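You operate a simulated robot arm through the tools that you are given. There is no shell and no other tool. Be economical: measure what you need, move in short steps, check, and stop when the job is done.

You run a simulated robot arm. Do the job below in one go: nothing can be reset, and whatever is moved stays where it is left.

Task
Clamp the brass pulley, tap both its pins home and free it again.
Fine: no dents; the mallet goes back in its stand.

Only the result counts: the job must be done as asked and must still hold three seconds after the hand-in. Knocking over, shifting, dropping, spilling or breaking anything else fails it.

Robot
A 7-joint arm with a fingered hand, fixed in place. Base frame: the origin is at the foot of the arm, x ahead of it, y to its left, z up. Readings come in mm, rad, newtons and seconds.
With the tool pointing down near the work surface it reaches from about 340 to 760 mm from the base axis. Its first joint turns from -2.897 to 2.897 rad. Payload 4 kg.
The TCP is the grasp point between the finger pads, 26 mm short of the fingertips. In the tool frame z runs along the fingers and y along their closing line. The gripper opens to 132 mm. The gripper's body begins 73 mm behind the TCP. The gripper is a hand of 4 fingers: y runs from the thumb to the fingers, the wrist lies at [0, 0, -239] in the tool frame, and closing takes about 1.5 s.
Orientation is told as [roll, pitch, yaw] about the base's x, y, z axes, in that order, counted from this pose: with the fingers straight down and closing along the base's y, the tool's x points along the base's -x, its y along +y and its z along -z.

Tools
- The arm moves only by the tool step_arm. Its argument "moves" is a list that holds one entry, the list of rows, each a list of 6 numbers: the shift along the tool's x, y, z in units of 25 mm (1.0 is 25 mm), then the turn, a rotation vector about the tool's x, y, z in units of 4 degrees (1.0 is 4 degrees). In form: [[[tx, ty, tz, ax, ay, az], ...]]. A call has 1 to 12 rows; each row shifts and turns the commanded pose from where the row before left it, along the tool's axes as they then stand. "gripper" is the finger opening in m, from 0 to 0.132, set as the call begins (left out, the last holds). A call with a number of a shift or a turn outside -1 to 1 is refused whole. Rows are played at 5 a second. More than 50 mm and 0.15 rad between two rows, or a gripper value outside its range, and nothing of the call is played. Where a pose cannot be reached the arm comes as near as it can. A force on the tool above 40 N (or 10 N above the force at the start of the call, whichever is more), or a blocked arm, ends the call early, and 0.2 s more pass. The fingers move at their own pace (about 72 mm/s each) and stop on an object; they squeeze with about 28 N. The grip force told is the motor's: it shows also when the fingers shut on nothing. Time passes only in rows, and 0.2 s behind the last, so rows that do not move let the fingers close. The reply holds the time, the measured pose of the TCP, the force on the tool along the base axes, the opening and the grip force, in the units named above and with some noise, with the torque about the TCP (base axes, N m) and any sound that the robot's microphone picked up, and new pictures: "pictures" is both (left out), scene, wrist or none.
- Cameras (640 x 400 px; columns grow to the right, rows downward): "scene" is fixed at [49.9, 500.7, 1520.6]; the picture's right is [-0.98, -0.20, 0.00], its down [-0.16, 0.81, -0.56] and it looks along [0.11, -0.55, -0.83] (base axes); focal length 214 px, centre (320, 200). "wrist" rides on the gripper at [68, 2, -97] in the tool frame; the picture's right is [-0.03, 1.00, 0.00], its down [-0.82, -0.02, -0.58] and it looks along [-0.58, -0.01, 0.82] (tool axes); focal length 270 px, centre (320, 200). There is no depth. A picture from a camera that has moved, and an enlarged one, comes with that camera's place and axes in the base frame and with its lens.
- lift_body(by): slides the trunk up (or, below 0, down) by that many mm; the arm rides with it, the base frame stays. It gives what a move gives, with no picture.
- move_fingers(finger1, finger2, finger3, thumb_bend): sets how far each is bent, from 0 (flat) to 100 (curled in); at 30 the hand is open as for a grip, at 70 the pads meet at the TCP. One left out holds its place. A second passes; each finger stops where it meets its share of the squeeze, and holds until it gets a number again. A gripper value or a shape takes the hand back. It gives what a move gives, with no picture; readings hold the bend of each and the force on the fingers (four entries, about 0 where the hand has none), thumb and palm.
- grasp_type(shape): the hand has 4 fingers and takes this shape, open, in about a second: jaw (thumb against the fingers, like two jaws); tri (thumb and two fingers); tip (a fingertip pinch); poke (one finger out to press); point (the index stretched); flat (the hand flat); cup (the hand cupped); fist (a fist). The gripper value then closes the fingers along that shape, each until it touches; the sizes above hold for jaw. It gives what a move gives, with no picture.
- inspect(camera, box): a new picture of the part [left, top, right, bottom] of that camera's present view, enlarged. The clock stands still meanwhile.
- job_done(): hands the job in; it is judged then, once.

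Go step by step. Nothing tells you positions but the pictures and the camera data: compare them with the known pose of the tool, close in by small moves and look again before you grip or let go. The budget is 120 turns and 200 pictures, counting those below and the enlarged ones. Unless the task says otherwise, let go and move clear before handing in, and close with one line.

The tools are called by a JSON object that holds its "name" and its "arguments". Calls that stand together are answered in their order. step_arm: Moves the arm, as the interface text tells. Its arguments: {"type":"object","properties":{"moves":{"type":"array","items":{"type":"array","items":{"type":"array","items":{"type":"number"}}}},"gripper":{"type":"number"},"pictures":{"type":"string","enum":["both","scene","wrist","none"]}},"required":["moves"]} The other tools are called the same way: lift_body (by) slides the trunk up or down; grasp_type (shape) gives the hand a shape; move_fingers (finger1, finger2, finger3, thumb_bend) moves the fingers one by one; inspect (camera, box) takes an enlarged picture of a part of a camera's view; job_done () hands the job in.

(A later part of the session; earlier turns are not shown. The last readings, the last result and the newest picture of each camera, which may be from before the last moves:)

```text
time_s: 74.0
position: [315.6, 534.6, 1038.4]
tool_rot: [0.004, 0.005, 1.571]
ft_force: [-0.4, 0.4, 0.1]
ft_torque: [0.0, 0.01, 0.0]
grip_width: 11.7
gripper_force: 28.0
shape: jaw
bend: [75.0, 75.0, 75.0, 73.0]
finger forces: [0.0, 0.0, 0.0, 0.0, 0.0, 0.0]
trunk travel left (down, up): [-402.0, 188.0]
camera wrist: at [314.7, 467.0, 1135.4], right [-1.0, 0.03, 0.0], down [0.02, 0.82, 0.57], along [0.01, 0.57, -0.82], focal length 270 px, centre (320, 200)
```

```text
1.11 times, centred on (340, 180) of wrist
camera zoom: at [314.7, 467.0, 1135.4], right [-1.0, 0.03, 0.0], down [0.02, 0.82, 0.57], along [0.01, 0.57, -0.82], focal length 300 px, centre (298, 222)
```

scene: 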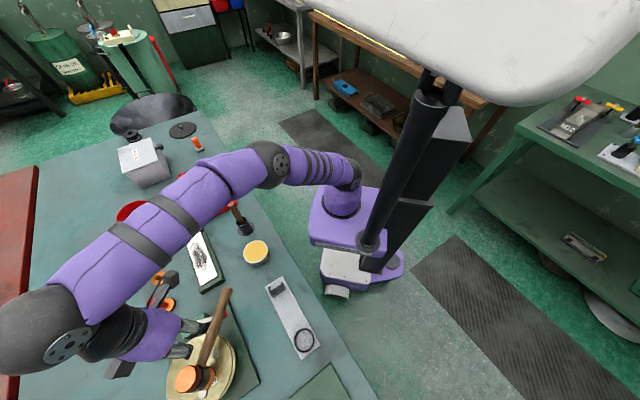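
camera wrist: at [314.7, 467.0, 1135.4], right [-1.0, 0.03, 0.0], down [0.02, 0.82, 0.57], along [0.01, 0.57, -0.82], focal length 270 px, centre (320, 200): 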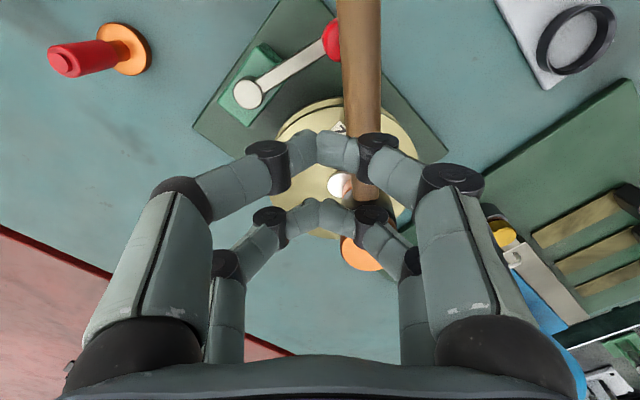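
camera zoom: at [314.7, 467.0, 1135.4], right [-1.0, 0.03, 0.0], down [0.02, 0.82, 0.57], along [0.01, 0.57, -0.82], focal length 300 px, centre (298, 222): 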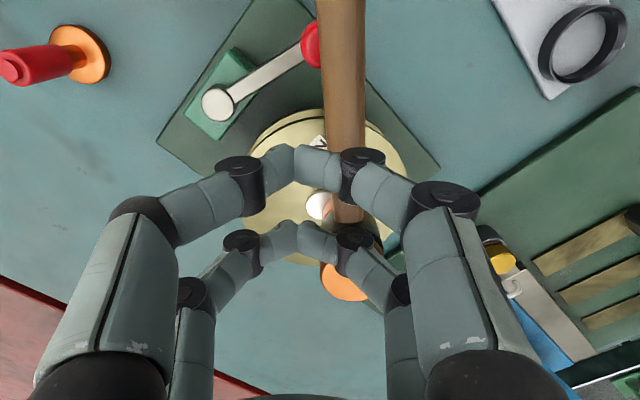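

The mallet stands upright on the pulley with its head at about (283, 600) and its handle reaching back over the clamp handle. I'll open, yaw about 5° to match, centre over the handle and look again.

{"name": "step_arm", "arguments": {"moves": [[[0, 0, -0.3, 0, 0, 0], [0, 0, 0, 0, 0, -1], [0, 0, 0, 0, 0, -0.3], [0.19, 0.5, 0, 0, 0, 0], [0.19, 0.5, 0, 0, 0, 0], [0, 0, 0, 0, 0, 0]]], "gripper": 0.08, "pictures": "both"}}

{"name": "inspect", "arguments": {"camera": "scene", "box": [140, 280, 260, 400]}}

```text
time_s: 75.4
position: [289.7, 522.5, 1047.4]
tool_rot: [0.005, 0.004, 1.661]
ft_force: [-0.2, -0.1, 0.0]
ft_torque: [0.01, 0.02, 0.03]
grip_width: 79.6
gripper_force: 0.1
shape: jaw
bend: [71.0, 71.0, 71.0, 70.0]
finger forces: [0.1, 0.0, 0.1, 0.0, 0.0, 0.1]
trunk travel left (down, up): [-402.0, 188.0]
camera wrist: at [296.3, 455.2, 1143.2], right [-1.0, -0.06, 0.0], down [-0.05, 0.82, 0.57], along [-0.04, 0.57, -0.82], focal length 270 px, centre (320, 200)
```

scene: 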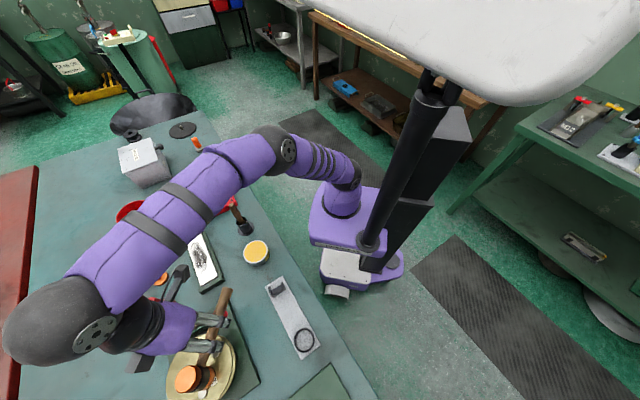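
wrist: 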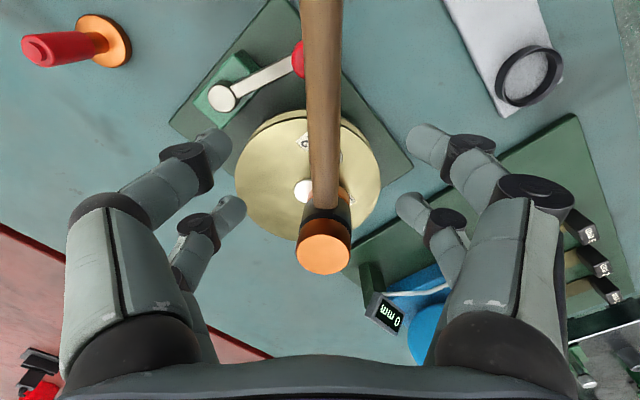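

```text
3.33 times, centred on (200, 340) of scene
camera zoom: at [49.9, 500.7, 1520.6], right [-0.98, -0.2, 0.0], down [-0.16, 0.81, -0.56], along [0.11, -0.55, -0.83], focal length 715 px, centre (720, -267)
```

zoom: 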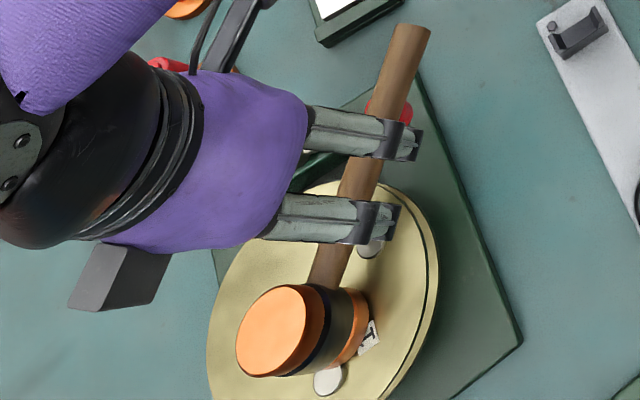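

The mallet is level, standing on the pulley face (top at z ≈ 1007), and the handle is centred. Descending to z ≈ 990 for a slightly deeper grip.

{"name": "step_arm", "arguments": {"moves": [[[0, 0.05, 0.7, 0, 0, 0], [0, 0, 0.7, 0, 0, 0], [0, 0, 0.5, 0, 0, 0], [0, 0, 0.36, 0, 0, 0], [0, 0, 0, 0, 0, 0]]], "pictures": "wrist"}}

```text
time_s: 76.6
position: [289.3, 522.7, 990.4]
tool_rot: [0.005, 0.003, 1.661]
ft_force: [0.2, 0.1, 0.0]
ft_torque: [0.0, 0.01, -0.01]
grip_width: 79.9
gripper_force: 0.0
shape: jaw
bend: [71.0, 71.0, 71.0, 70.0]
finger forces: [0.0, 0.0, 0.0, 0.1, 0.0, 0.0]
trunk travel left (down, up): [-402.0, 188.0]
camera wrist: at [295.7, 455.1, 1086.8], right [-1.0, -0.06, 0.0], down [-0.05, 0.82, 0.57], along [-0.04, 0.57, -0.82], focal length 270 px, centre (320, 200)
```

wrist: 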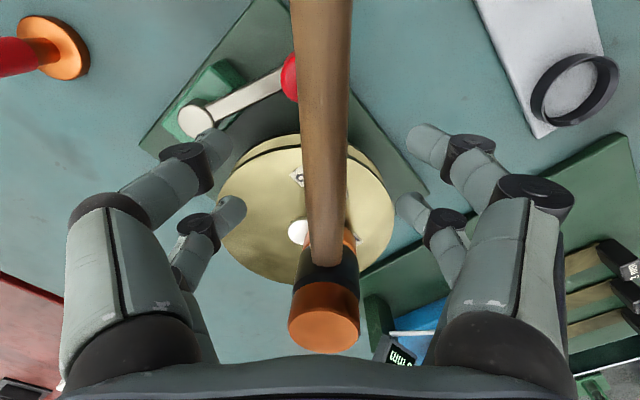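

I'll go 3 mm lower so the tips meet the handle at its middle, then close.

{"name": "step_arm", "arguments": {"moves": [[[0, 0, 0.12, 0, 0, 0], [0, 0, 0, 0, 0, 0], [0, 0, 0, 0, 0, 0], [0, 0, 0, 0, 0, 0], [0, 0, 0, 0, 0, 0], [0, 0, 0, 0, 0, 0], [0, 0, 0, 0, 0, 0], [0, 0, 0, 0, 0, 0]]], "gripper": 0.0, "pictures": "wrist"}}

```text
time_s: 78.4
position: [290.4, 522.7, 986.5]
tool_rot: [0.006, 0.004, 1.66]
ft_force: [0.6, -1.0, -0.5]
ft_torque: [-0.16, -0.05, 0.01]
grip_width: 15.1
gripper_force: 28.2
shape: jaw
bend: [73.0, 73.0, 72.0, 70.0]
finger forces: [24.1, 23.9, 24.2, 0.0, 24.8, 0.0]
trunk travel left (down, up): [-402.0, 188.0]
camera wrist: at [296.0, 455.4, 1083.9], right [-1.0, -0.06, 0.0], down [-0.05, 0.82, 0.57], along [-0.04, 0.57, -0.82], focal length 270 px, centre (320, 200)
```

wrist: 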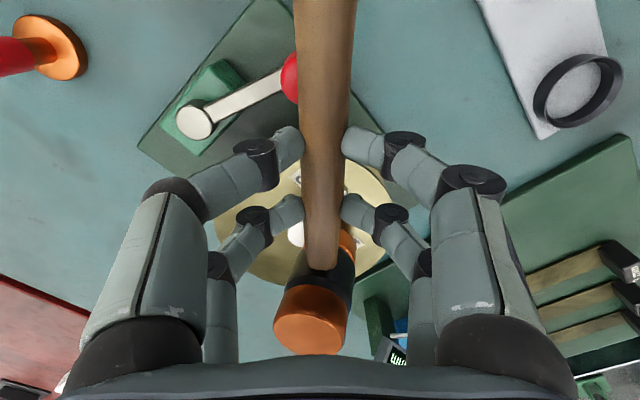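

Closing shoved the handle about 3 mm sideways and rolled the head. I'll reopen, let it settle, shift 3 mm and close again.

{"name": "step_arm", "arguments": {"moves": [[[0, 0, 0, 0, 0, 0], [0, 0, 0, 0, 0, 0], [0, 0, 0, 0, 0, 0], [0, 0, 0, 0, 0, 0]]], "gripper": 0.05, "pictures": "wrist"}}

```text
time_s: 79.4
position: [290.0, 522.9, 989.1]
tool_rot: [0.007, 0.004, 1.661]
ft_force: [-0.7, 0.9, -0.2]
ft_torque: [0.0, 0.0, 0.0]
grip_width: 49.7
gripper_force: 0.1
shape: jaw
bend: [74.0, 74.0, 74.0, 70.0]
finger forces: [0.1, 0.0, 0.0, 0.0, 0.1, 0.0]
trunk travel left (down, up): [-402.0, 188.0]
camera wrist: at [295.8, 455.5, 1083.9], right [-1.0, -0.06, 0.0], down [-0.05, 0.82, 0.57], along [-0.04, 0.57, -0.82], focal length 270 px, centre (320, 200)
```

wrist: 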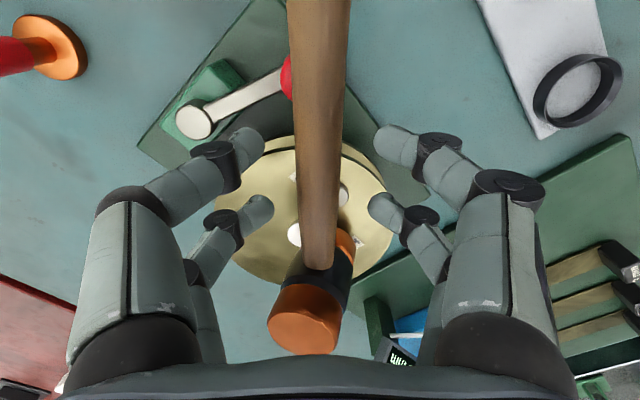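

{"name": "inspect", "arguments": {"camera": "scene", "box": [160, 330, 240, 400]}}

{"name": "inspect", "arguments": {"camera": "wrist", "box": [220, 120, 420, 360]}}

```text
5.71 times, centred on (200, 365) of scene
camera zoom: at [49.9, 500.7, 1520.6], right [-0.98, -0.2, 0.0], down [-0.16, 0.81, -0.56], along [0.11, -0.55, -0.83], focal length 1226 px, centre (1006, -743)
```

zoom: 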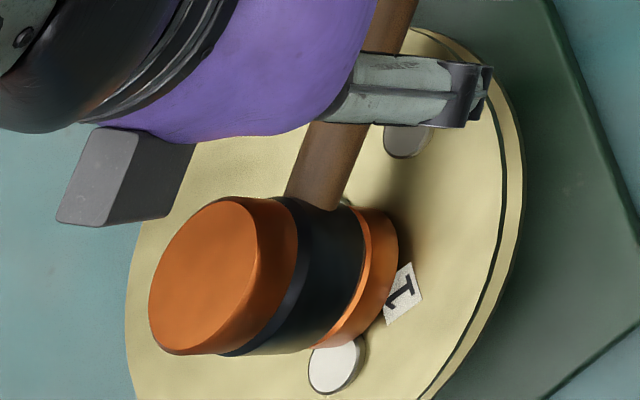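

```text
1.67 times, centred on (320, 240) of wrist
camera zoom: at [295.8, 455.5, 1083.9], right [-1.0, -0.06, 0.0], down [-0.05, 0.82, 0.57], along [-0.04, 0.57, -0.82], focal length 450 px, centre (320, 133)
```

zoom: 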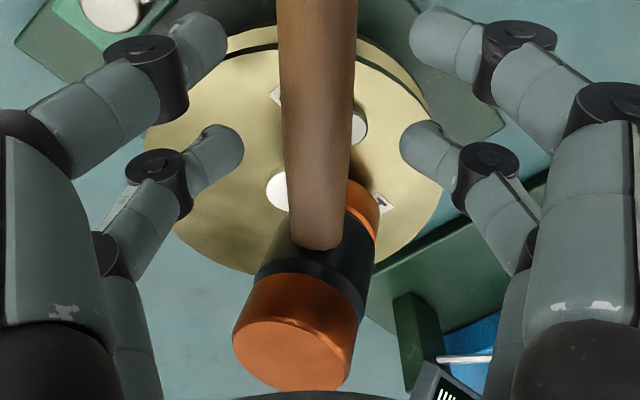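

The mallet now leans a little but is stable, and the handle is centred between the fingers. I'll close on it as it is and correct the roll with the wrist afterwards.

{"name": "step_arm", "arguments": {"moves": [[[0, 0, 0.05, 0, 0, 0], [0, 0, 0, 0, 0, 0], [0, 0, 0, 0, 0, 0], [0, 0, 0, 0, 0, 0], [0, 0, 0, 0, 0, 0], [0, 0, 0, 0, 0, 0]]], "gripper": 0.0, "pictures": "none"}}

{"name": "step_arm", "arguments": {"moves": [[[0, 0, -0.3, 0, 0, 0], [0, 0, -0.5, 0, 0, 0], [0, 0, -1, 0, 0, 0], [0, 0, -0.5, 0, 0, 0]]], "pictures": "both"}}

```text
time_s: 80.8
position: [290.8, 522.5, 986.9]
tool_rot: [0.005, 0.002, 1.661]
ft_force: [0.9, -0.4, 1.1]
ft_torque: [-0.07, -0.09, -0.01]
grip_width: 16.6
gripper_force: 28.0
shape: jaw
bend: [73.0, 72.0, 73.0, 70.0]
finger forces: [24.3, 24.6, 24.7, 0.0, 25.7, 0.1]
trunk travel left (down, up): [-402.0, 188.0]
```

```text
time_s: 81.8
position: [290.5, 524.9, 1043.9]
tool_rot: [0.006, 0.003, 1.662]
ft_force: [-0.5, -0.4, -3.4]
ft_torque: [-0.23, -0.01, -0.05]
grip_width: 16.4
gripper_force: 27.6
shape: jaw
bend: [73.0, 72.0, 73.0, 70.0]
finger forces: [24.6, 24.3, 23.6, 0.0, 25.6, 0.0]
trunk travel left (down, up): [-402.0, 188.0]
camera wrist: at [296.0, 456.1, 1138.9], right [-1.0, -0.07, 0.0], down [-0.05, 0.82, 0.57], along [-0.04, 0.57, -0.82], focal length 270 px, centre (320, 200)
```

scene: 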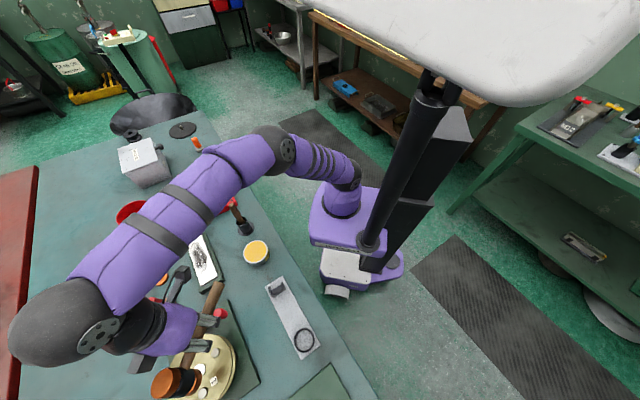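
wrist: 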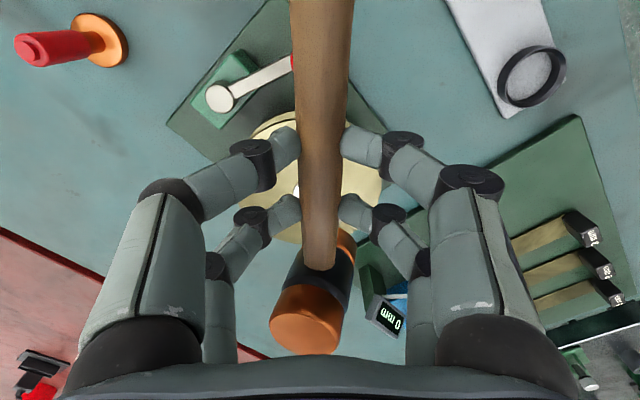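

The mallet is firmly held again with about 13° of roll. I'll rise and carry it towards its stand, then check the pins from the clear view.

{"name": "step_arm", "arguments": {"moves": [[[0, 0, -0.6, 0, 0, 0], [0.39, 0.85, 0, 0, 0, 0], [0.39, 0.85, 0, 0, 0, 0], [0.39, 0.85, 0, 0, 0, 0], [0.39, 0.85, 0, 0, 0, 0], [0.39, 0.85, 0, 0, 0, 0], [0.39, 0.85, 0, 0, 0, 0], [0.39, 0.85, 0, 0, 0, 0]]], "pictures": "none"}}

{"name": "step_arm", "arguments": {"moves": [[[0, 0, 0, 0, 0, -1], [0, 0, 0, 0, 0, -1], [0, 0, 0, 0, 0, -1], [0, 0, 0, 0, 0, -1], [0, 0, 0, 0, 0, -1], [0, 0, 0, 0, 0, -1], [0, 0, 0, 0, 0, -1], [0, 0, 0, 0, 0, -1], [0, 0, 0, 0, 0, -1], [0, 0, 0, 0, 0, -1]]], "pictures": "both"}}

{"name": "inspect", "arguments": {"camera": "scene", "box": [202, 345, 222, 360]}}

{"name": "inspect", "arguments": {"camera": "scene", "box": [194, 383, 214, 398]}}

```text
time_s: 83.6
position: [148.8, 439.8, 1058.0]
tool_rot: [0.006, 0.003, 1.661]
ft_force: [-0.2, 0.2, -4.0]
ft_torque: [-0.24, -0.03, 0.01]
grip_width: 16.5
gripper_force: 28.0
shape: jaw
bend: [73.0, 72.0, 73.0, 70.0]
finger forces: [24.7, 24.6, 23.9, 0.1, 25.5, 0.0]
trunk travel left (down, up): [-402.0, 188.0]
```

```text
time_s: 85.8
position: [147.6, 442.0, 1059.5]
tool_rot: [0.007, 0.0, 2.36]
ft_force: [0.1, 0.3, -3.7]
ft_torque: [-0.17, -0.12, 0.0]
grip_width: 16.4
gripper_force: 27.9
shape: jaw
bend: [73.0, 72.0, 73.0, 70.0]
finger forces: [24.5, 24.4, 23.9, 0.0, 25.4, 0.0]
trunk travel left (down, up): [-402.0, 188.0]
camera wrist: at [196.1, 393.0, 1155.5], right [-0.72, -0.69, 0.01], down [-0.56, 0.59, 0.58], along [-0.4, 0.41, -0.82], focal length 270 px, centre (320, 200)
```

scene: 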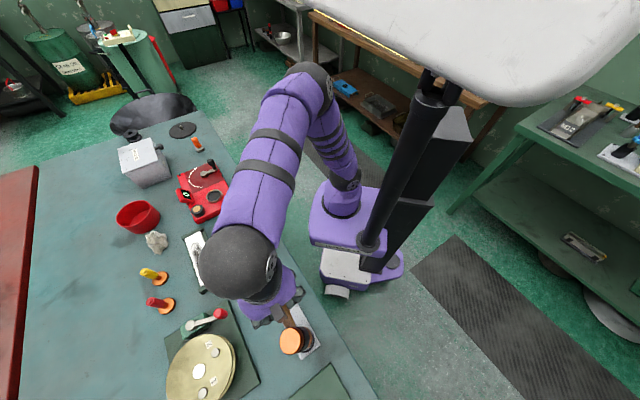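
wrist: 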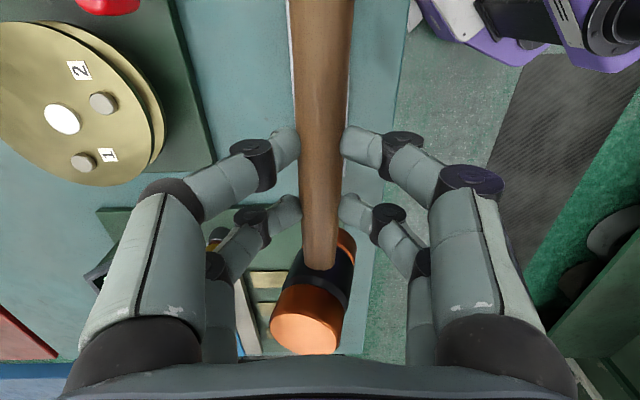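

```text
16.00 times, centred on (212, 352) of scene
camera zoom: at [49.9, 500.7, 1520.6], right [-0.98, -0.2, 0.0], down [-0.16, 0.81, -0.56], along [0.11, -0.55, -0.83], focal length 3432 px, centre (2048, -2240)
```

zoom: 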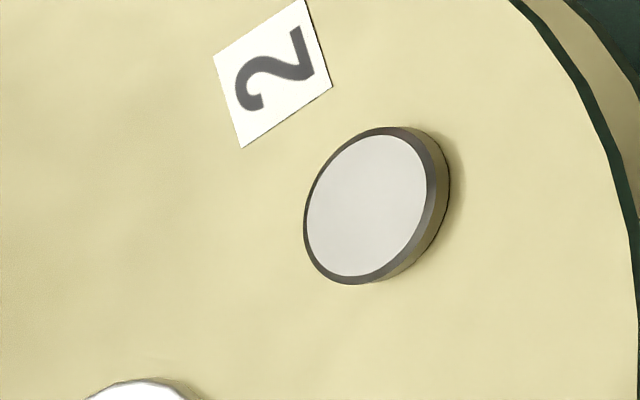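

```text
16.00 times, centred on (204, 390) of scene
camera zoom: at [49.9, 500.7, 1520.6], right [-0.98, -0.2, 0.0], down [-0.16, 0.81, -0.56], along [0.11, -0.55, -0.83], focal length 3432 px, centre (2176, -2848)
```

zoom: 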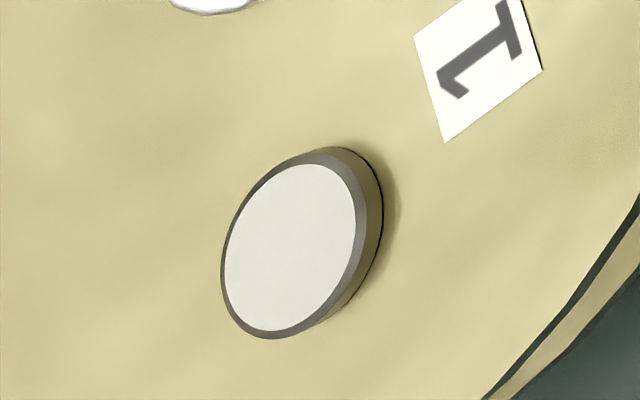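

{"name": "inspect", "arguments": {"camera": "wrist", "box": [30, 50, 190, 180]}}

{"name": "inspect", "arguments": {"camera": "wrist", "box": [240, 200, 400, 360]}}

{"name": "inspect", "arguments": {"camera": "scene", "box": [230, 270, 350, 370]}}

```text
3.08 times, centred on (110, 115) of wrist
camera zoom: at [196.1, 393.0, 1155.5], right [-0.72, -0.69, 0.01], down [-0.56, 0.59, 0.58], along [-0.4, 0.41, -0.82], focal length 832 px, centre (966, 462)
```

zoom: 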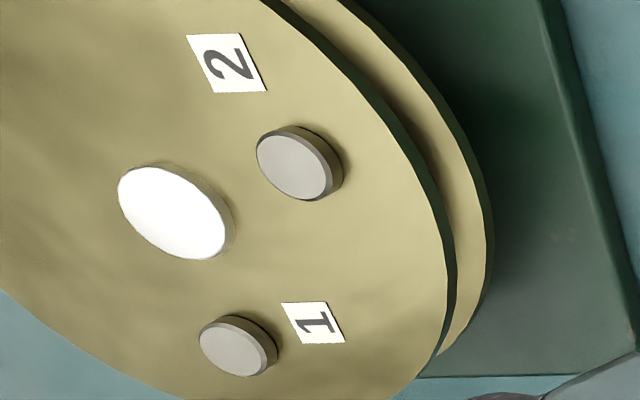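

```text
2.50 times, centred on (320, 280) of wrist
camera zoom: at [196.1, 393.0, 1155.5], right [-0.72, -0.69, 0.01], down [-0.56, 0.59, 0.58], along [-0.4, 0.41, -0.82], focal length 676 px, centre (320, 0)
```

zoom: 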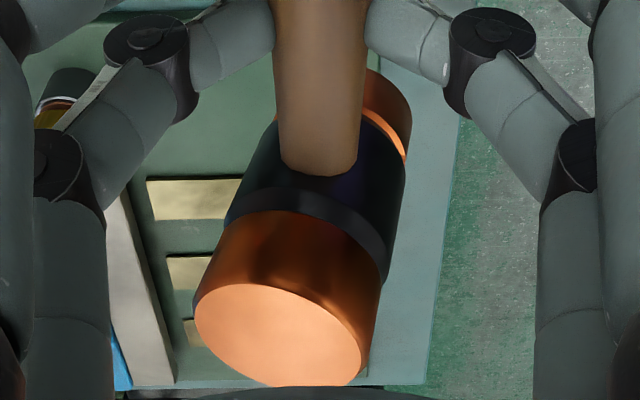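

```text
4.00 times, centred on (290, 320) of scene
camera zoom: at [49.9, 500.7, 1520.6], right [-0.98, -0.2, 0.0], down [-0.16, 0.81, -0.56], along [0.11, -0.55, -0.83], focal length 858 px, centre (440, -280)
```

zoom: 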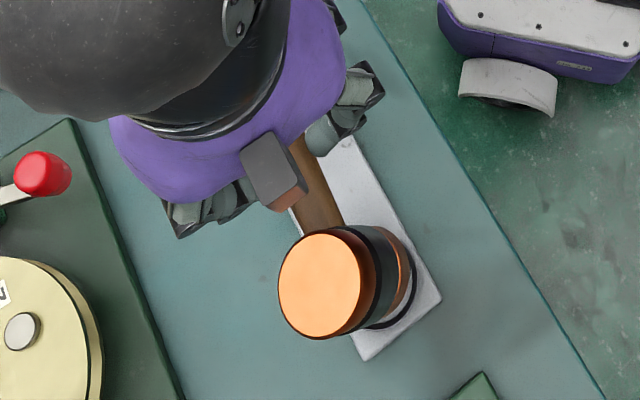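

Both pins sit flat on the pulley face with no marks. Now I correct the mallet's roll (14°) and yaw (2.6°), line it up over the stand ring at about (92.5, 495.5), and check.

{"name": "step_arm", "arguments": {"moves": [[[0.04, 0.19, 0, 0, 0, -0.65], [0, 0, 0, 1, 0, 0], [0, 0, 0, 1, 0, 0], [0, 0, 0, 1, 0, 0], [0, 0, 0, 0.5, 0, 0], [0, 0.24, 0.97, 0, 0, 0], [0, 0.24, 0.97, 0, 0, 0], [0, 0.24, 0.97, 0, 0, 0]]], "pictures": "both"}}

{"name": "inspect", "arguments": {"camera": "scene", "box": [250, 280, 350, 370]}}

```text
time_s: 87.6
position: [144.4, 440.0, 983.6]
tool_rot: [-0.24, 0.0, 2.403]
ft_force: [-0.2, 0.1, -3.2]
ft_torque: [-0.14, -0.15, -0.04]
grip_width: 16.6
gripper_force: 28.0
shape: jaw
bend: [73.0, 72.0, 73.0, 70.0]
finger forces: [24.6, 25.1, 23.5, 0.1, 25.5, 0.1]
trunk travel left (down, up): [-402.0, 188.0]
camera wrist: at [180.0, 375.3, 1076.4], right [-0.67, -0.7, -0.24], down [-0.68, 0.46, 0.57], along [-0.29, 0.54, -0.79], focal length 270 px, centre (320, 200)
```

scene: 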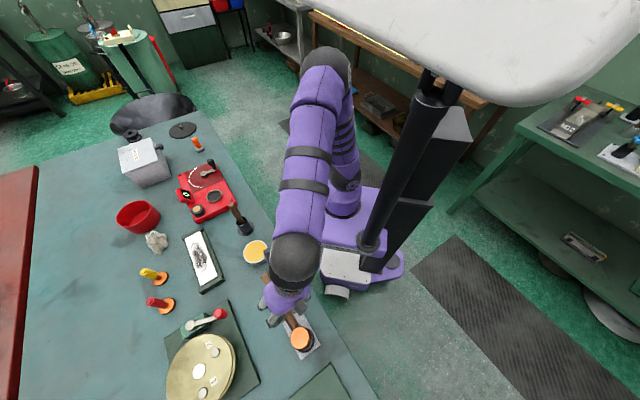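
wrist: 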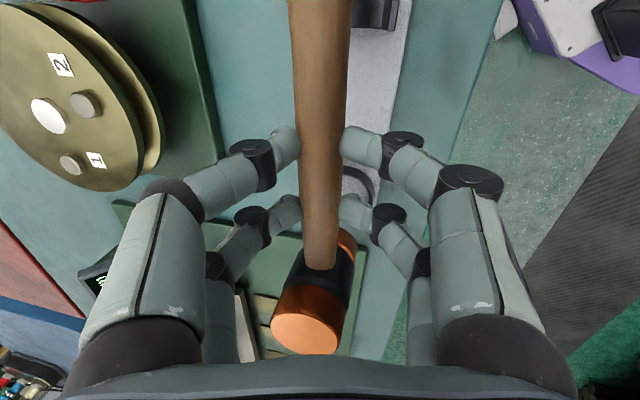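

```text
4.44 times, centred on (300, 325) of scene
camera zoom: at [49.9, 500.7, 1520.6], right [-0.98, -0.2, 0.0], down [-0.16, 0.81, -0.56], along [0.11, -0.55, -0.83], focal length 953 px, centre (409, -356)
```

zoom: 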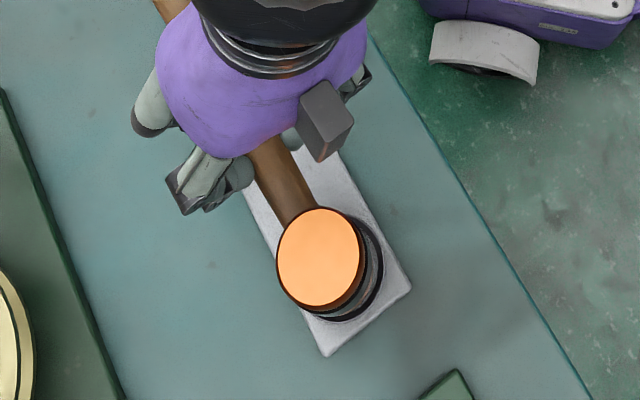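

{"name": "inspect", "arguments": {"camera": "scene", "box": [284, 324, 348, 364]}}

{"name": "inspect", "arguments": {"camera": "wrist", "box": [260, 0, 440, 220]}}

```text
10.00 times, centred on (316, 344) of scene
camera zoom: at [49.9, 500.7, 1520.6], right [-0.98, -0.2, 0.0], down [-0.16, 0.81, -0.56], along [0.11, -0.55, -0.83], focal length 2145 px, centre (360, -1240)
```

zoom: 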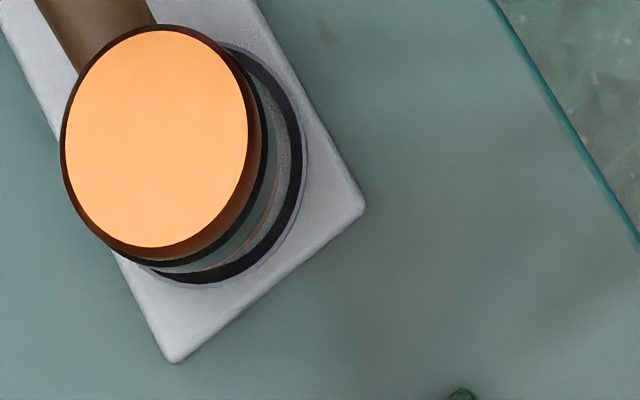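

```text
1.82 times, centred on (350, 110) of wrist
camera zoom: at [180.0, 375.3, 1076.4], right [-0.67, -0.7, -0.24], down [-0.68, 0.46, 0.57], along [-0.29, 0.54, -0.79], focal length 491 px, centre (266, 364)
```

zoom: 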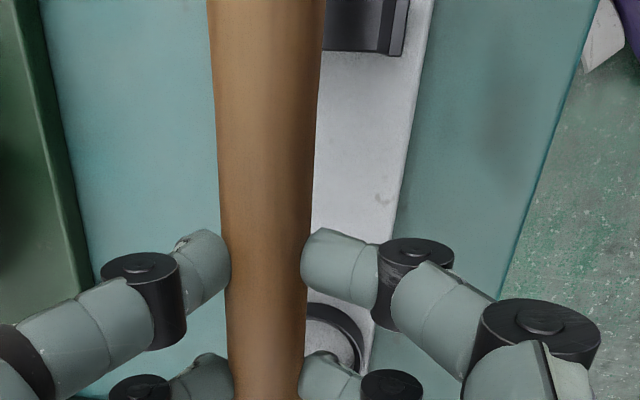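

From the scene zoom the head is within 2–3 mm of the ring but pitched slightly nose-up. I'll pitch about 4° nose-down, then go down to just above the ring and look again.

{"name": "step_arm", "arguments": {"moves": [[[-0.03, 0.03, 0, 0, 1, 0], [-0.058, 0.206, 0.823, 0, 0, 0], [-0.058, 0.206, 0.823, 0, 0, 0]]], "pictures": "wrist"}}

{"name": "inspect", "arguments": {"camera": "scene", "box": [274, 318, 338, 358]}}

```text
time_s: 88.4
position: [146.4, 437.2, 940.1]
tool_rot: [-0.239, 0.068, 2.387]
ft_force: [-0.2, 0.2, -4.3]
ft_torque: [-0.18, -0.17, 0.01]
grip_width: 16.5
gripper_force: 28.1
shape: jaw
bend: [73.0, 72.0, 73.0, 70.0]
finger forces: [24.5, 25.1, 23.5, 0.0, 25.4, 0.0]
trunk travel left (down, up): [-402.0, 188.0]
camera wrist: at [175.0, 377.4, 1038.4], right [-0.67, -0.7, -0.24], down [-0.7, 0.5, 0.51], along [-0.24, 0.51, -0.83], focal length 270 px, centre (320, 200)
```

wrist: 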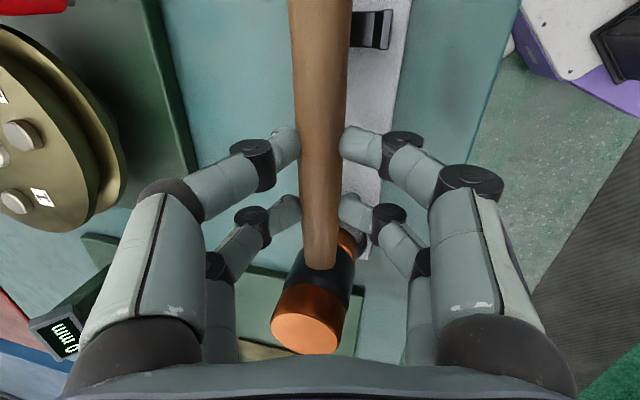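

```text
10.00 times, centred on (306, 338) of scene
camera zoom: at [49.9, 500.7, 1520.6], right [-0.98, -0.2, 0.0], down [-0.16, 0.81, -0.56], along [0.11, -0.55, -0.83], focal length 2145 px, centre (460, -1180)
```

zoom: 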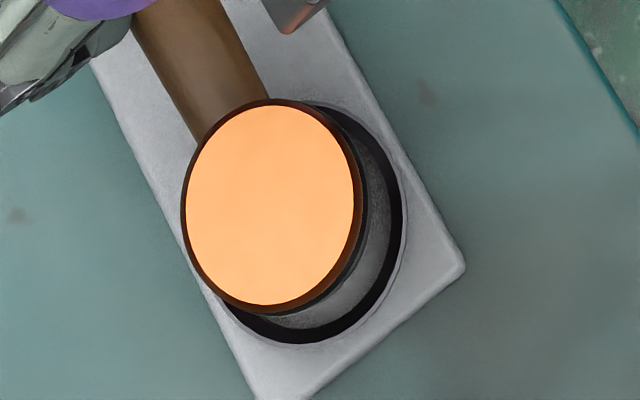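

The head now looks vertical; it needs about 3.5 mm more towards the ring centre. Shifting and lowering a little.

{"name": "step_arm", "arguments": {"moves": [[[-0.14, 0, 0, 0, 0, 0], [-0.03, 0.1, 0.4, 0, 0, 0]]], "pictures": "none"}}

{"name": "inspect", "arguments": {"camera": "scene", "box": [274, 318, 338, 358]}}

```text
time_s: 89.0
position: [142.6, 440.0, 930.0]
tool_rot: [-0.239, 0.068, 2.388]
ft_force: [0.1, -0.3, -4.2]
ft_torque: [-0.19, -0.21, 0.02]
grip_width: 16.4
gripper_force: 28.2
shape: jaw
bend: [73.0, 72.0, 73.0, 70.0]
finger forces: [24.5, 25.2, 23.4, 0.1, 25.4, 0.1]
trunk travel left (down, up): [-402.0, 188.0]
```

```text
10.00 times, centred on (306, 338) of scene
camera zoom: at [49.9, 500.7, 1520.6], right [-0.98, -0.2, 0.0], down [-0.16, 0.81, -0.56], along [0.11, -0.55, -0.83], focal length 2145 px, centre (460, -1180)
```

zoom: 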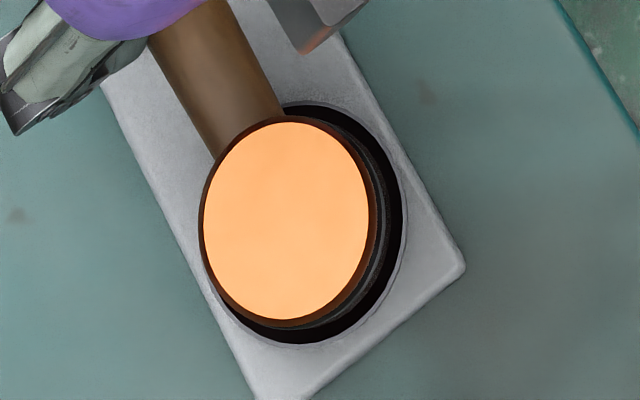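

Well centred over the ring. Lowering in small steps and watching the force.

{"name": "step_arm", "arguments": {"moves": [[[-0.0, 0.05, 0.2, 0, 0, 0], [-0.014, 0.05, 0.2, 0, 0, 0]]], "pictures": "none"}}

{"name": "step_arm", "arguments": {"moves": [[[-0.007, 0.025, 0.1, 0, 0, 0]]], "pictures": "none"}}

{"name": "inspect", "arguments": {"camera": "scene", "box": [274, 318, 338, 358]}}

```text
time_s: 89.6
position: [141.3, 439.2, 920.0]
tool_rot: [-0.241, 0.069, 2.385]
ft_force: [0.1, 0.1, -3.6]
ft_torque: [-0.16, -0.13, 0.02]
grip_width: 16.2
gripper_force: 27.5
shape: jaw
bend: [73.0, 72.0, 73.0, 70.0]
finger forces: [24.5, 25.0, 23.4, 0.0, 25.4, 0.0]
trunk travel left (down, up): [-402.0, 188.0]
```

```text
time_s: 90.0
position: [141.5, 439.8, 917.7]
tool_rot: [-0.24, 0.069, 2.386]
ft_force: [0.3, 0.4, -4.0]
ft_torque: [-0.17, -0.18, 0.0]
grip_width: 16.1
gripper_force: 28.0
shape: jaw
bend: [73.0, 72.0, 73.0, 70.0]
finger forces: [24.6, 25.1, 23.4, 0.0, 25.4, 0.1]
trunk travel left (down, up): [-402.0, 188.0]
```

```text
10.00 times, centred on (306, 338) of scene
camera zoom: at [49.9, 500.7, 1520.6], right [-0.98, -0.2, 0.0], down [-0.16, 0.81, -0.56], along [0.11, -0.55, -0.83], focal length 2145 px, centre (460, -1180)
```

zoom: 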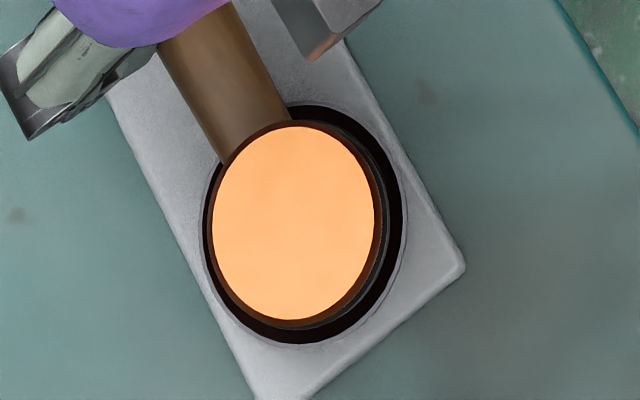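

The ring is visible evenly around the head. Continuing down.

{"name": "step_arm", "arguments": {"moves": [[[-0.007, 0.025, 0.1, 0, 0, 0], [-0.007, 0.025, 0.1, 0, 0, 0]]], "pictures": "none"}}

{"name": "step_arm", "arguments": {"moves": [[[-0.007, 0.025, 0.1, 0, 0, 0]]], "pictures": "wrist"}}

```text
time_s: 90.6
position: [141.1, 438.8, 915.0]
tool_rot: [-0.243, 0.065, 2.389]
ft_force: [-0.7, -2.8, 20.3]
ft_torque: [-0.08, -0.21, -0.01]
grip_width: 16.6
gripper_force: 28.3
shape: jaw
bend: [73.0, 72.0, 73.0, 70.0]
finger forces: [28.2, 26.3, 26.9, 0.1, 31.5, 0.0]
trunk travel left (down, up): [-402.0, 188.0]
```

```text
time_s: 91.1
position: [140.5, 440.3, 914.1]
tool_rot: [-0.251, 0.067, 2.387]
ft_force: [-1.5, -8.1, 23.9]
ft_torque: [-0.15, -0.22, -0.1]
grip_width: 17.7
gripper_force: 28.7
shape: jaw
bend: [73.0, 73.0, 73.0, 71.0]
finger forces: [31.6, 29.3, 28.9, 0.0, 31.6, 0.1]
trunk travel left (down, up): [-402.0, 188.0]
stopped in row 1: the force on the tool passed its limit at 41 N (the readings are from after the stop); the commanded pose is now the measured one
camera wrist: at [170.1, 378.8, 1011.2], right [-0.67, -0.7, -0.25], down [-0.7, 0.49, 0.51], along [-0.23, 0.52, -0.82], focal length 270 px, centre (320, 200)
```

wrist: 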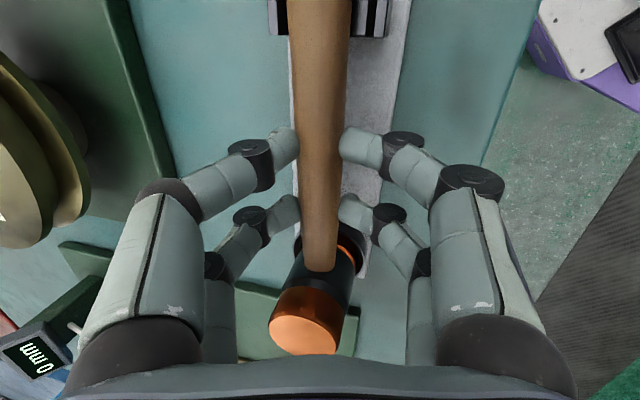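

{"name": "inspect", "arguments": {"camera": "scene", "box": [274, 318, 338, 358]}}

{"name": "inspect", "arguments": {"camera": "wrist", "box": [240, 0, 440, 280]}}

```text
10.00 times, centred on (306, 338) of scene
camera zoom: at [49.9, 500.7, 1520.6], right [-0.98, -0.2, 0.0], down [-0.16, 0.81, -0.56], along [0.11, -0.55, -0.83], focal length 2145 px, centre (460, -1180)
```

zoom: 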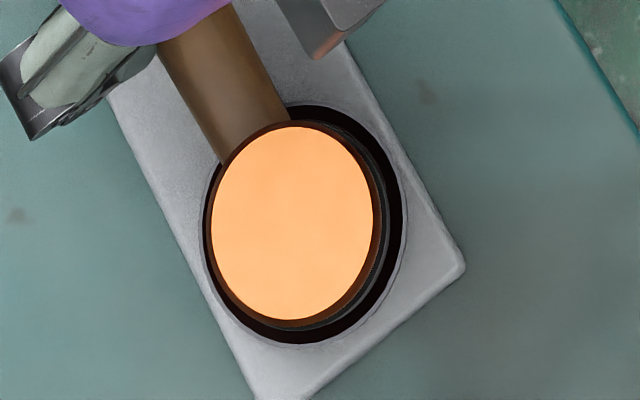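

```text
1.43 times, centred on (340, 140) of wrist
camera zoom: at [170.1, 378.8, 1011.2], right [-0.67, -0.7, -0.25], down [-0.7, 0.49, 0.51], along [-0.23, 0.52, -0.82], focal length 386 px, centre (291, 286)
```

zoom: 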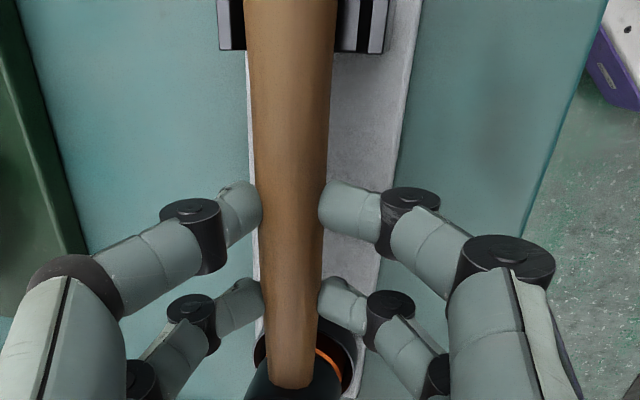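

It's touching, but compared with the original picture the head sits ~3 mm too far out. I'll lift slightly, pull back 2.5 mm and lower again.

{"name": "step_arm", "arguments": {"moves": [[[0.007, -0.025, -0.1, 0, 0, 0], [0.1, 0, 0, 0, 0, 0], [-0.004, 0.015, 0.06, 0, 0, 0]]], "pictures": "none"}}

{"name": "step_arm", "arguments": {"moves": [[[-0.007, 0.02, 0.08, 0, 0, 0]]], "pictures": "none"}}

{"name": "inspect", "arguments": {"camera": "scene", "box": [274, 318, 338, 358]}}

```text
time_s: 91.9
position: [142.5, 441.1, 914.8]
tool_rot: [-0.246, 0.063, 2.389]
ft_force: [-7.1, 1.4, 18.4]
ft_torque: [0.02, -0.11, -0.08]
grip_width: 17.6
gripper_force: 28.3
shape: jaw
bend: [73.0, 73.0, 73.0, 71.0]
finger forces: [30.4, 28.3, 28.9, 0.0, 30.6, 0.0]
trunk travel left (down, up): [-402.0, 188.0]
```

```text
time_s: 92.3
position: [142.5, 438.7, 915.2]
tool_rot: [-0.249, 0.063, 2.39]
ft_force: [-8.1, 2.3, 31.7]
ft_torque: [0.0, -0.19, -0.04]
grip_width: 17.7
gripper_force: 27.9
shape: jaw
bend: [73.0, 73.0, 73.0, 71.0]
finger forces: [31.6, 28.6, 29.8, 0.1, 34.1, 0.0]
trunk travel left (down, up): [-402.0, 188.0]
```

```text
10.00 times, centred on (306, 338) of scene
camera zoom: at [49.9, 500.7, 1520.6], right [-0.98, -0.2, 0.0], down [-0.16, 0.81, -0.56], along [0.11, -0.55, -0.83], focal length 2145 px, centre (460, -1180)
```

zoom: 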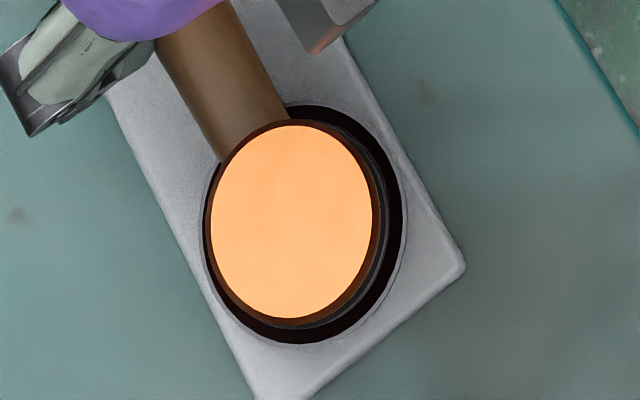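

The head won't shift sideways, so it's located in the ring. I'll relieve the pressure and open.

{"name": "step_arm", "arguments": {"moves": [[[-0.05, 0, -0.06, 0, 0, 0], [0, 0, 0, 0, 0, 0]]], "pictures": "none"}}

{"name": "step_arm", "arguments": {"moves": [[[0, 0, 0, 0, 0, 0], [0, 0, 0, 0, 0, 0], [0, 0, 0, 0, 0, 0], [0, 0, 0, 0, 0, 0], [0, 0, 0, 0, 0, 0]]], "gripper": 0.07, "pictures": "wrist"}}

{"name": "inspect", "arguments": {"camera": "scene", "box": [274, 318, 338, 358]}}

```text
time_s: 92.9
position: [140.9, 439.8, 914.6]
tool_rot: [-0.247, 0.064, 2.387]
ft_force: [-6.3, 4.1, 29.5]
ft_torque: [0.07, -0.17, -0.01]
grip_width: 18.0
gripper_force: 27.5
shape: jaw
bend: [73.0, 73.0, 73.0, 71.0]
finger forces: [30.0, 27.8, 30.3, 0.0, 34.4, 0.1]
trunk travel left (down, up): [-402.0, 188.0]
```

```text
time_s: 94.1
position: [142.2, 440.0, 913.5]
tool_rot: [-0.243, 0.067, 2.389]
ft_force: [0.5, 0.4, 0.9]
ft_torque: [0.0, -0.02, 0.01]
grip_width: 69.0
gripper_force: 0.0
shape: jaw
bend: [72.0, 72.0, 72.0, 70.0]
finger forces: [0.0, 0.0, 0.0, 0.1, 0.0, 0.0]
trunk travel left (down, up): [-402.0, 188.0]
camera wrist: at [171.3, 379.0, 1010.1], right [-0.67, -0.7, -0.24], down [-0.7, 0.5, 0.51], along [-0.24, 0.51, -0.82], focal length 270 px, centre (320, 200)
```

wrist: 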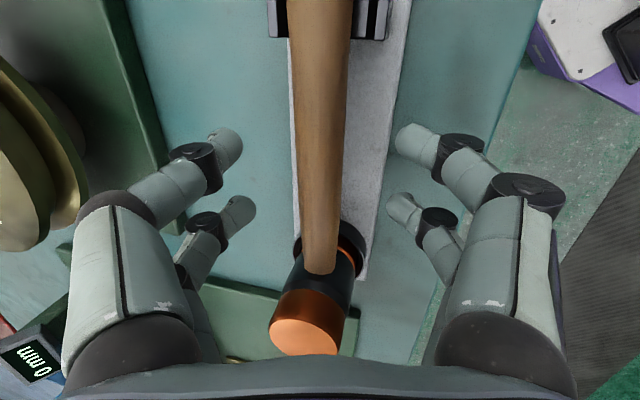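

```text
10.00 times, centred on (306, 338) of scene
camera zoom: at [49.9, 500.7, 1520.6], right [-0.98, -0.2, 0.0], down [-0.16, 0.81, -0.56], along [0.11, -0.55, -0.83], focal length 2145 px, centre (460, -1180)
```

zoom: 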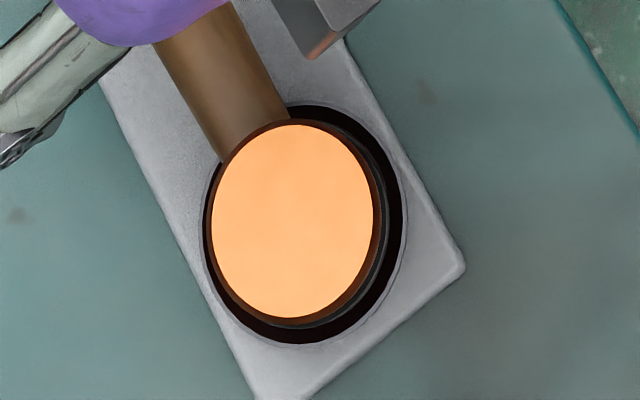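

The mallet stays upright in its stand. Withdrawing straight up along the tool, then levelling the hand.

{"name": "step_arm", "arguments": {"moves": [[[0, 0, -0.6, 0, 0, 0], [0, 0, -1, 0, 0, 0], [0, 0, -1, 0, 0, 0], [0, 0, -1, 0, 0, 0], [0, 0, -1, 0, 0, 0], [0, 0, 0, 0, -1, 0], [0, 0, 0, -1, 0, 0], [0, 0, 0, -1, 0, 0], [0, 0, 0, -1, 0, 0], [0, 0, 0, -0.5, 0, 0]]], "pictures": "both"}}

{"name": "inspect", "arguments": {"camera": "wrist", "box": [250, 0, 410, 270]}}

```text
time_s: 96.3
position: [117.5, 424.6, 1023.9]
tool_rot: [-0.001, -0.001, 2.403]
ft_force: [0.9, 0.4, 0.1]
ft_torque: [0.01, 0.0, 0.02]
grip_width: 69.3
gripper_force: 0.0
shape: jaw
bend: [72.0, 72.0, 72.0, 70.0]
finger forces: [0.0, 0.0, 0.1, 0.0, 0.0, 0.1]
trunk travel left (down, up): [-402.0, 188.0]
camera wrist: at [168.3, 377.3, 1120.1], right [-0.69, -0.72, 0.0], down [-0.59, 0.56, 0.58], along [-0.42, 0.4, -0.82], focal length 270 px, centre (320, 200)
```

scene: 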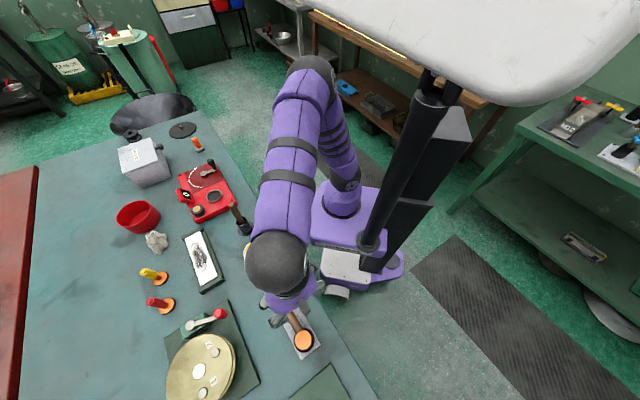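
wrist: 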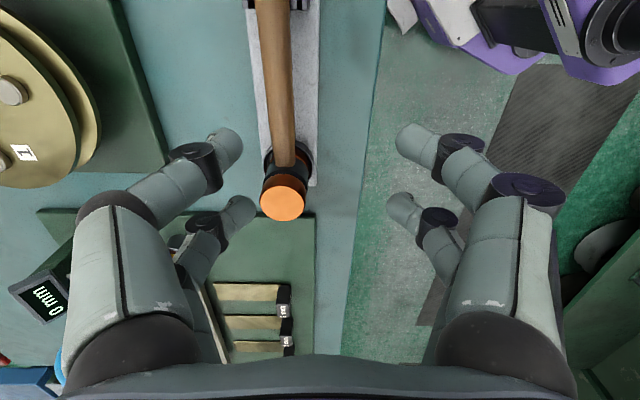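

```text
1.48 times, centred on (330, 135) of wrist
camera zoom: at [168.3, 377.3, 1120.1], right [-0.69, -0.72, 0.0], down [-0.59, 0.56, 0.58], along [-0.42, 0.4, -0.82], focal length 400 px, centre (305, 296)
```

zoom: 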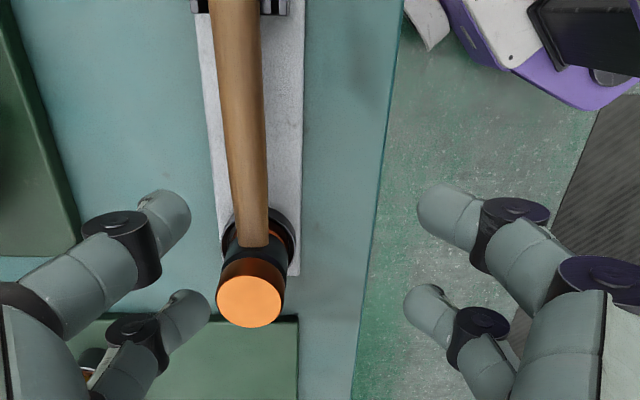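

The mallet stands vertical in its ring with the handle between the lugs. Next I free the clamp: turning to yaw ~110° and moving back over the red handle.

{"name": "step_arm", "arguments": {"moves": [[[0, 0, 0, 0, 0, 1], [0, 0, 0, 0, 0, 1], [0, 0, 0, 0, 0, 1], [0, 0, 0, 0, 0, 1], [0, 0, 0, 0, 0, 1], [0, 0, 0, 0, 0, 1], [0, 0, 0, 0, 0, 0.9]]], "gripper": 0.06, "pictures": "none"}}

{"name": "step_arm", "arguments": {"moves": [[[0.015, -0.95, 0, 0, 0, 0], [0.015, -0.95, 0, 0, 0, 0], [0.015, -0.95, 0, 0, 0, 0], [0.015, -0.95, 0, 0, 0, 0], [0.015, -0.95, 0, 0, 0, 0], [0.015, -0.95, 0, 0, 0, 0], [0.015, -0.95, 0, 0, 0, 0], [0.015, -0.95, 0, 0, 0, 0]]], "pictures": "both"}}

```text
time_s: 97.9
position: [117.5, 424.5, 1025.1]
tool_rot: [0.0, -0.002, 1.922]
ft_force: [-0.2, 0.3, -0.8]
ft_torque: [0.01, 0.0, 0.0]
grip_width: 60.6
gripper_force: 0.1
shape: jaw
bend: [73.0, 73.0, 73.0, 70.0]
finger forces: [0.0, 0.0, 0.0, 0.0, 0.1, 0.0]
trunk travel left (down, up): [-402.0, 188.0]
```

```text
time_s: 99.7
position: [299.6, 487.7, 1021.6]
tool_rot: [-0.001, -0.003, 1.923]
ft_force: [-1.0, -0.2, 0.2]
ft_torque: [0.0, -0.01, 0.06]
grip_width: 60.5
gripper_force: 0.2
shape: jaw
bend: [73.0, 73.0, 73.0, 70.0]
finger forces: [0.0, 0.0, 0.0, 0.0, 0.0, 0.0]
trunk travel left (down, up): [-402.0, 188.0]
camera wrist: at [322.1, 422.6, 1118.6], right [-0.95, -0.32, 0.0], down [-0.26, 0.77, 0.58], along [-0.19, 0.55, -0.82], focal length 270 px, centre (320, 200)
```

scene: 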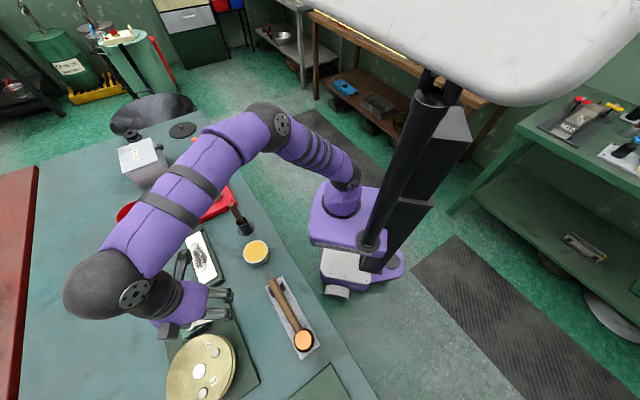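
wrist: 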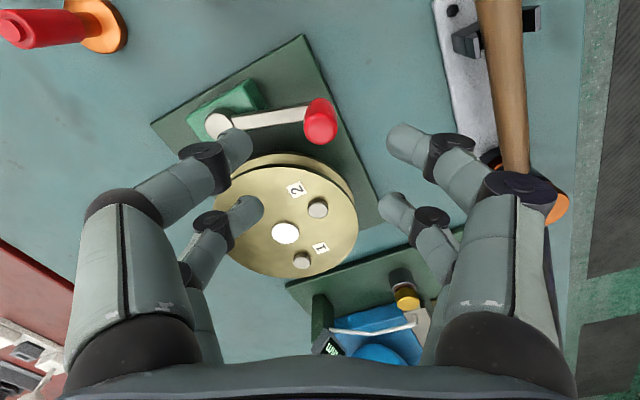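

Handle located at about (301, 482). Descending around it and closing the cage.

{"name": "step_arm", "arguments": {"moves": [[[0.18, 0, 0.8, 0, 0, 0], [0, 0, 0.8, 0, 0, 0], [0, 0, 0.8, 0, 0, 0], [0, 0, 0.7, 0, 0, 0]]], "pictures": "wrist"}}

{"name": "step_arm", "arguments": {"moves": [[[0, 0, 0, 0, 0, 0], [0, 0, 0, 0, 0, 0], [0, 0, 0, 0, 0, 0], [0, 0, 0, 0, 0, 0], [0, 0, 0, 0, 0, 0], [0, 0, 0, 0, 0, 0]]], "gripper": 0.0, "pictures": "wrist"}}

```text
time_s: 100.7
position: [300.1, 484.0, 946.3]
tool_rot: [0.002, -0.001, 1.923]
ft_force: [0.3, 0.1, 0.0]
ft_torque: [0.01, 0.0, 0.03]
grip_width: 60.6
gripper_force: 0.1
shape: jaw
bend: [73.0, 73.0, 73.0, 70.0]
finger forces: [0.0, 0.0, 0.1, 0.0, 0.0, 0.0]
trunk travel left (down, up): [-402.0, 188.0]
camera wrist: at [323.4, 418.2, 1042.1], right [-0.95, -0.32, 0.0], down [-0.26, 0.77, 0.58], along [-0.19, 0.55, -0.82], focal length 270 px, centre (320, 200)
```

wrist: 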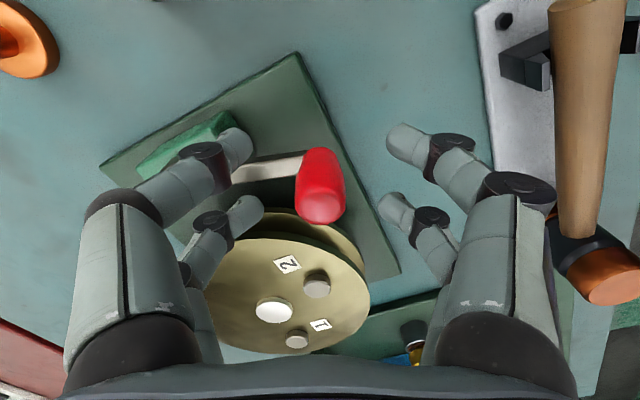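

```text
time_s: 102.1
position: [300.5, 482.6, 946.7]
tool_rot: [0.001, -0.002, 1.924]
ft_force: [0.3, -0.3, -1.1]
ft_torque: [0.0, 0.02, -0.02]
grip_width: 0.0
gripper_force: 28.2
shape: jaw
bend: [62.0, 63.0, 63.0, 70.0]
finger forces: [0.0, 0.1, 0.0, 0.1, 0.0, 0.0]
trunk travel left (down, up): [-402.0, 188.0]
camera wrist: at [323.4, 418.3, 1042.3], right [-0.95, -0.32, 0.0], down [-0.26, 0.77, 0.58], along [-0.19, 0.55, -0.82], focal length 270 px, centre (320, 200)
```

wrist: 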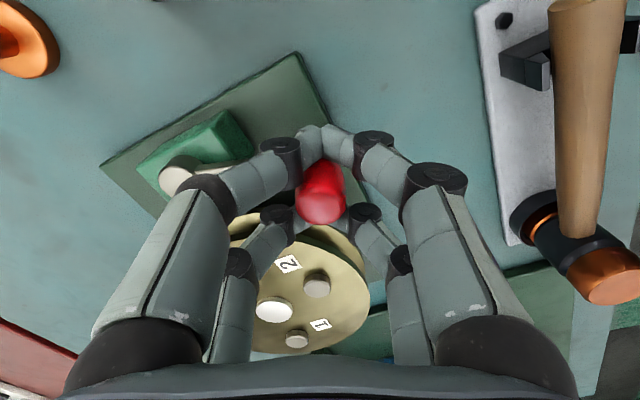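

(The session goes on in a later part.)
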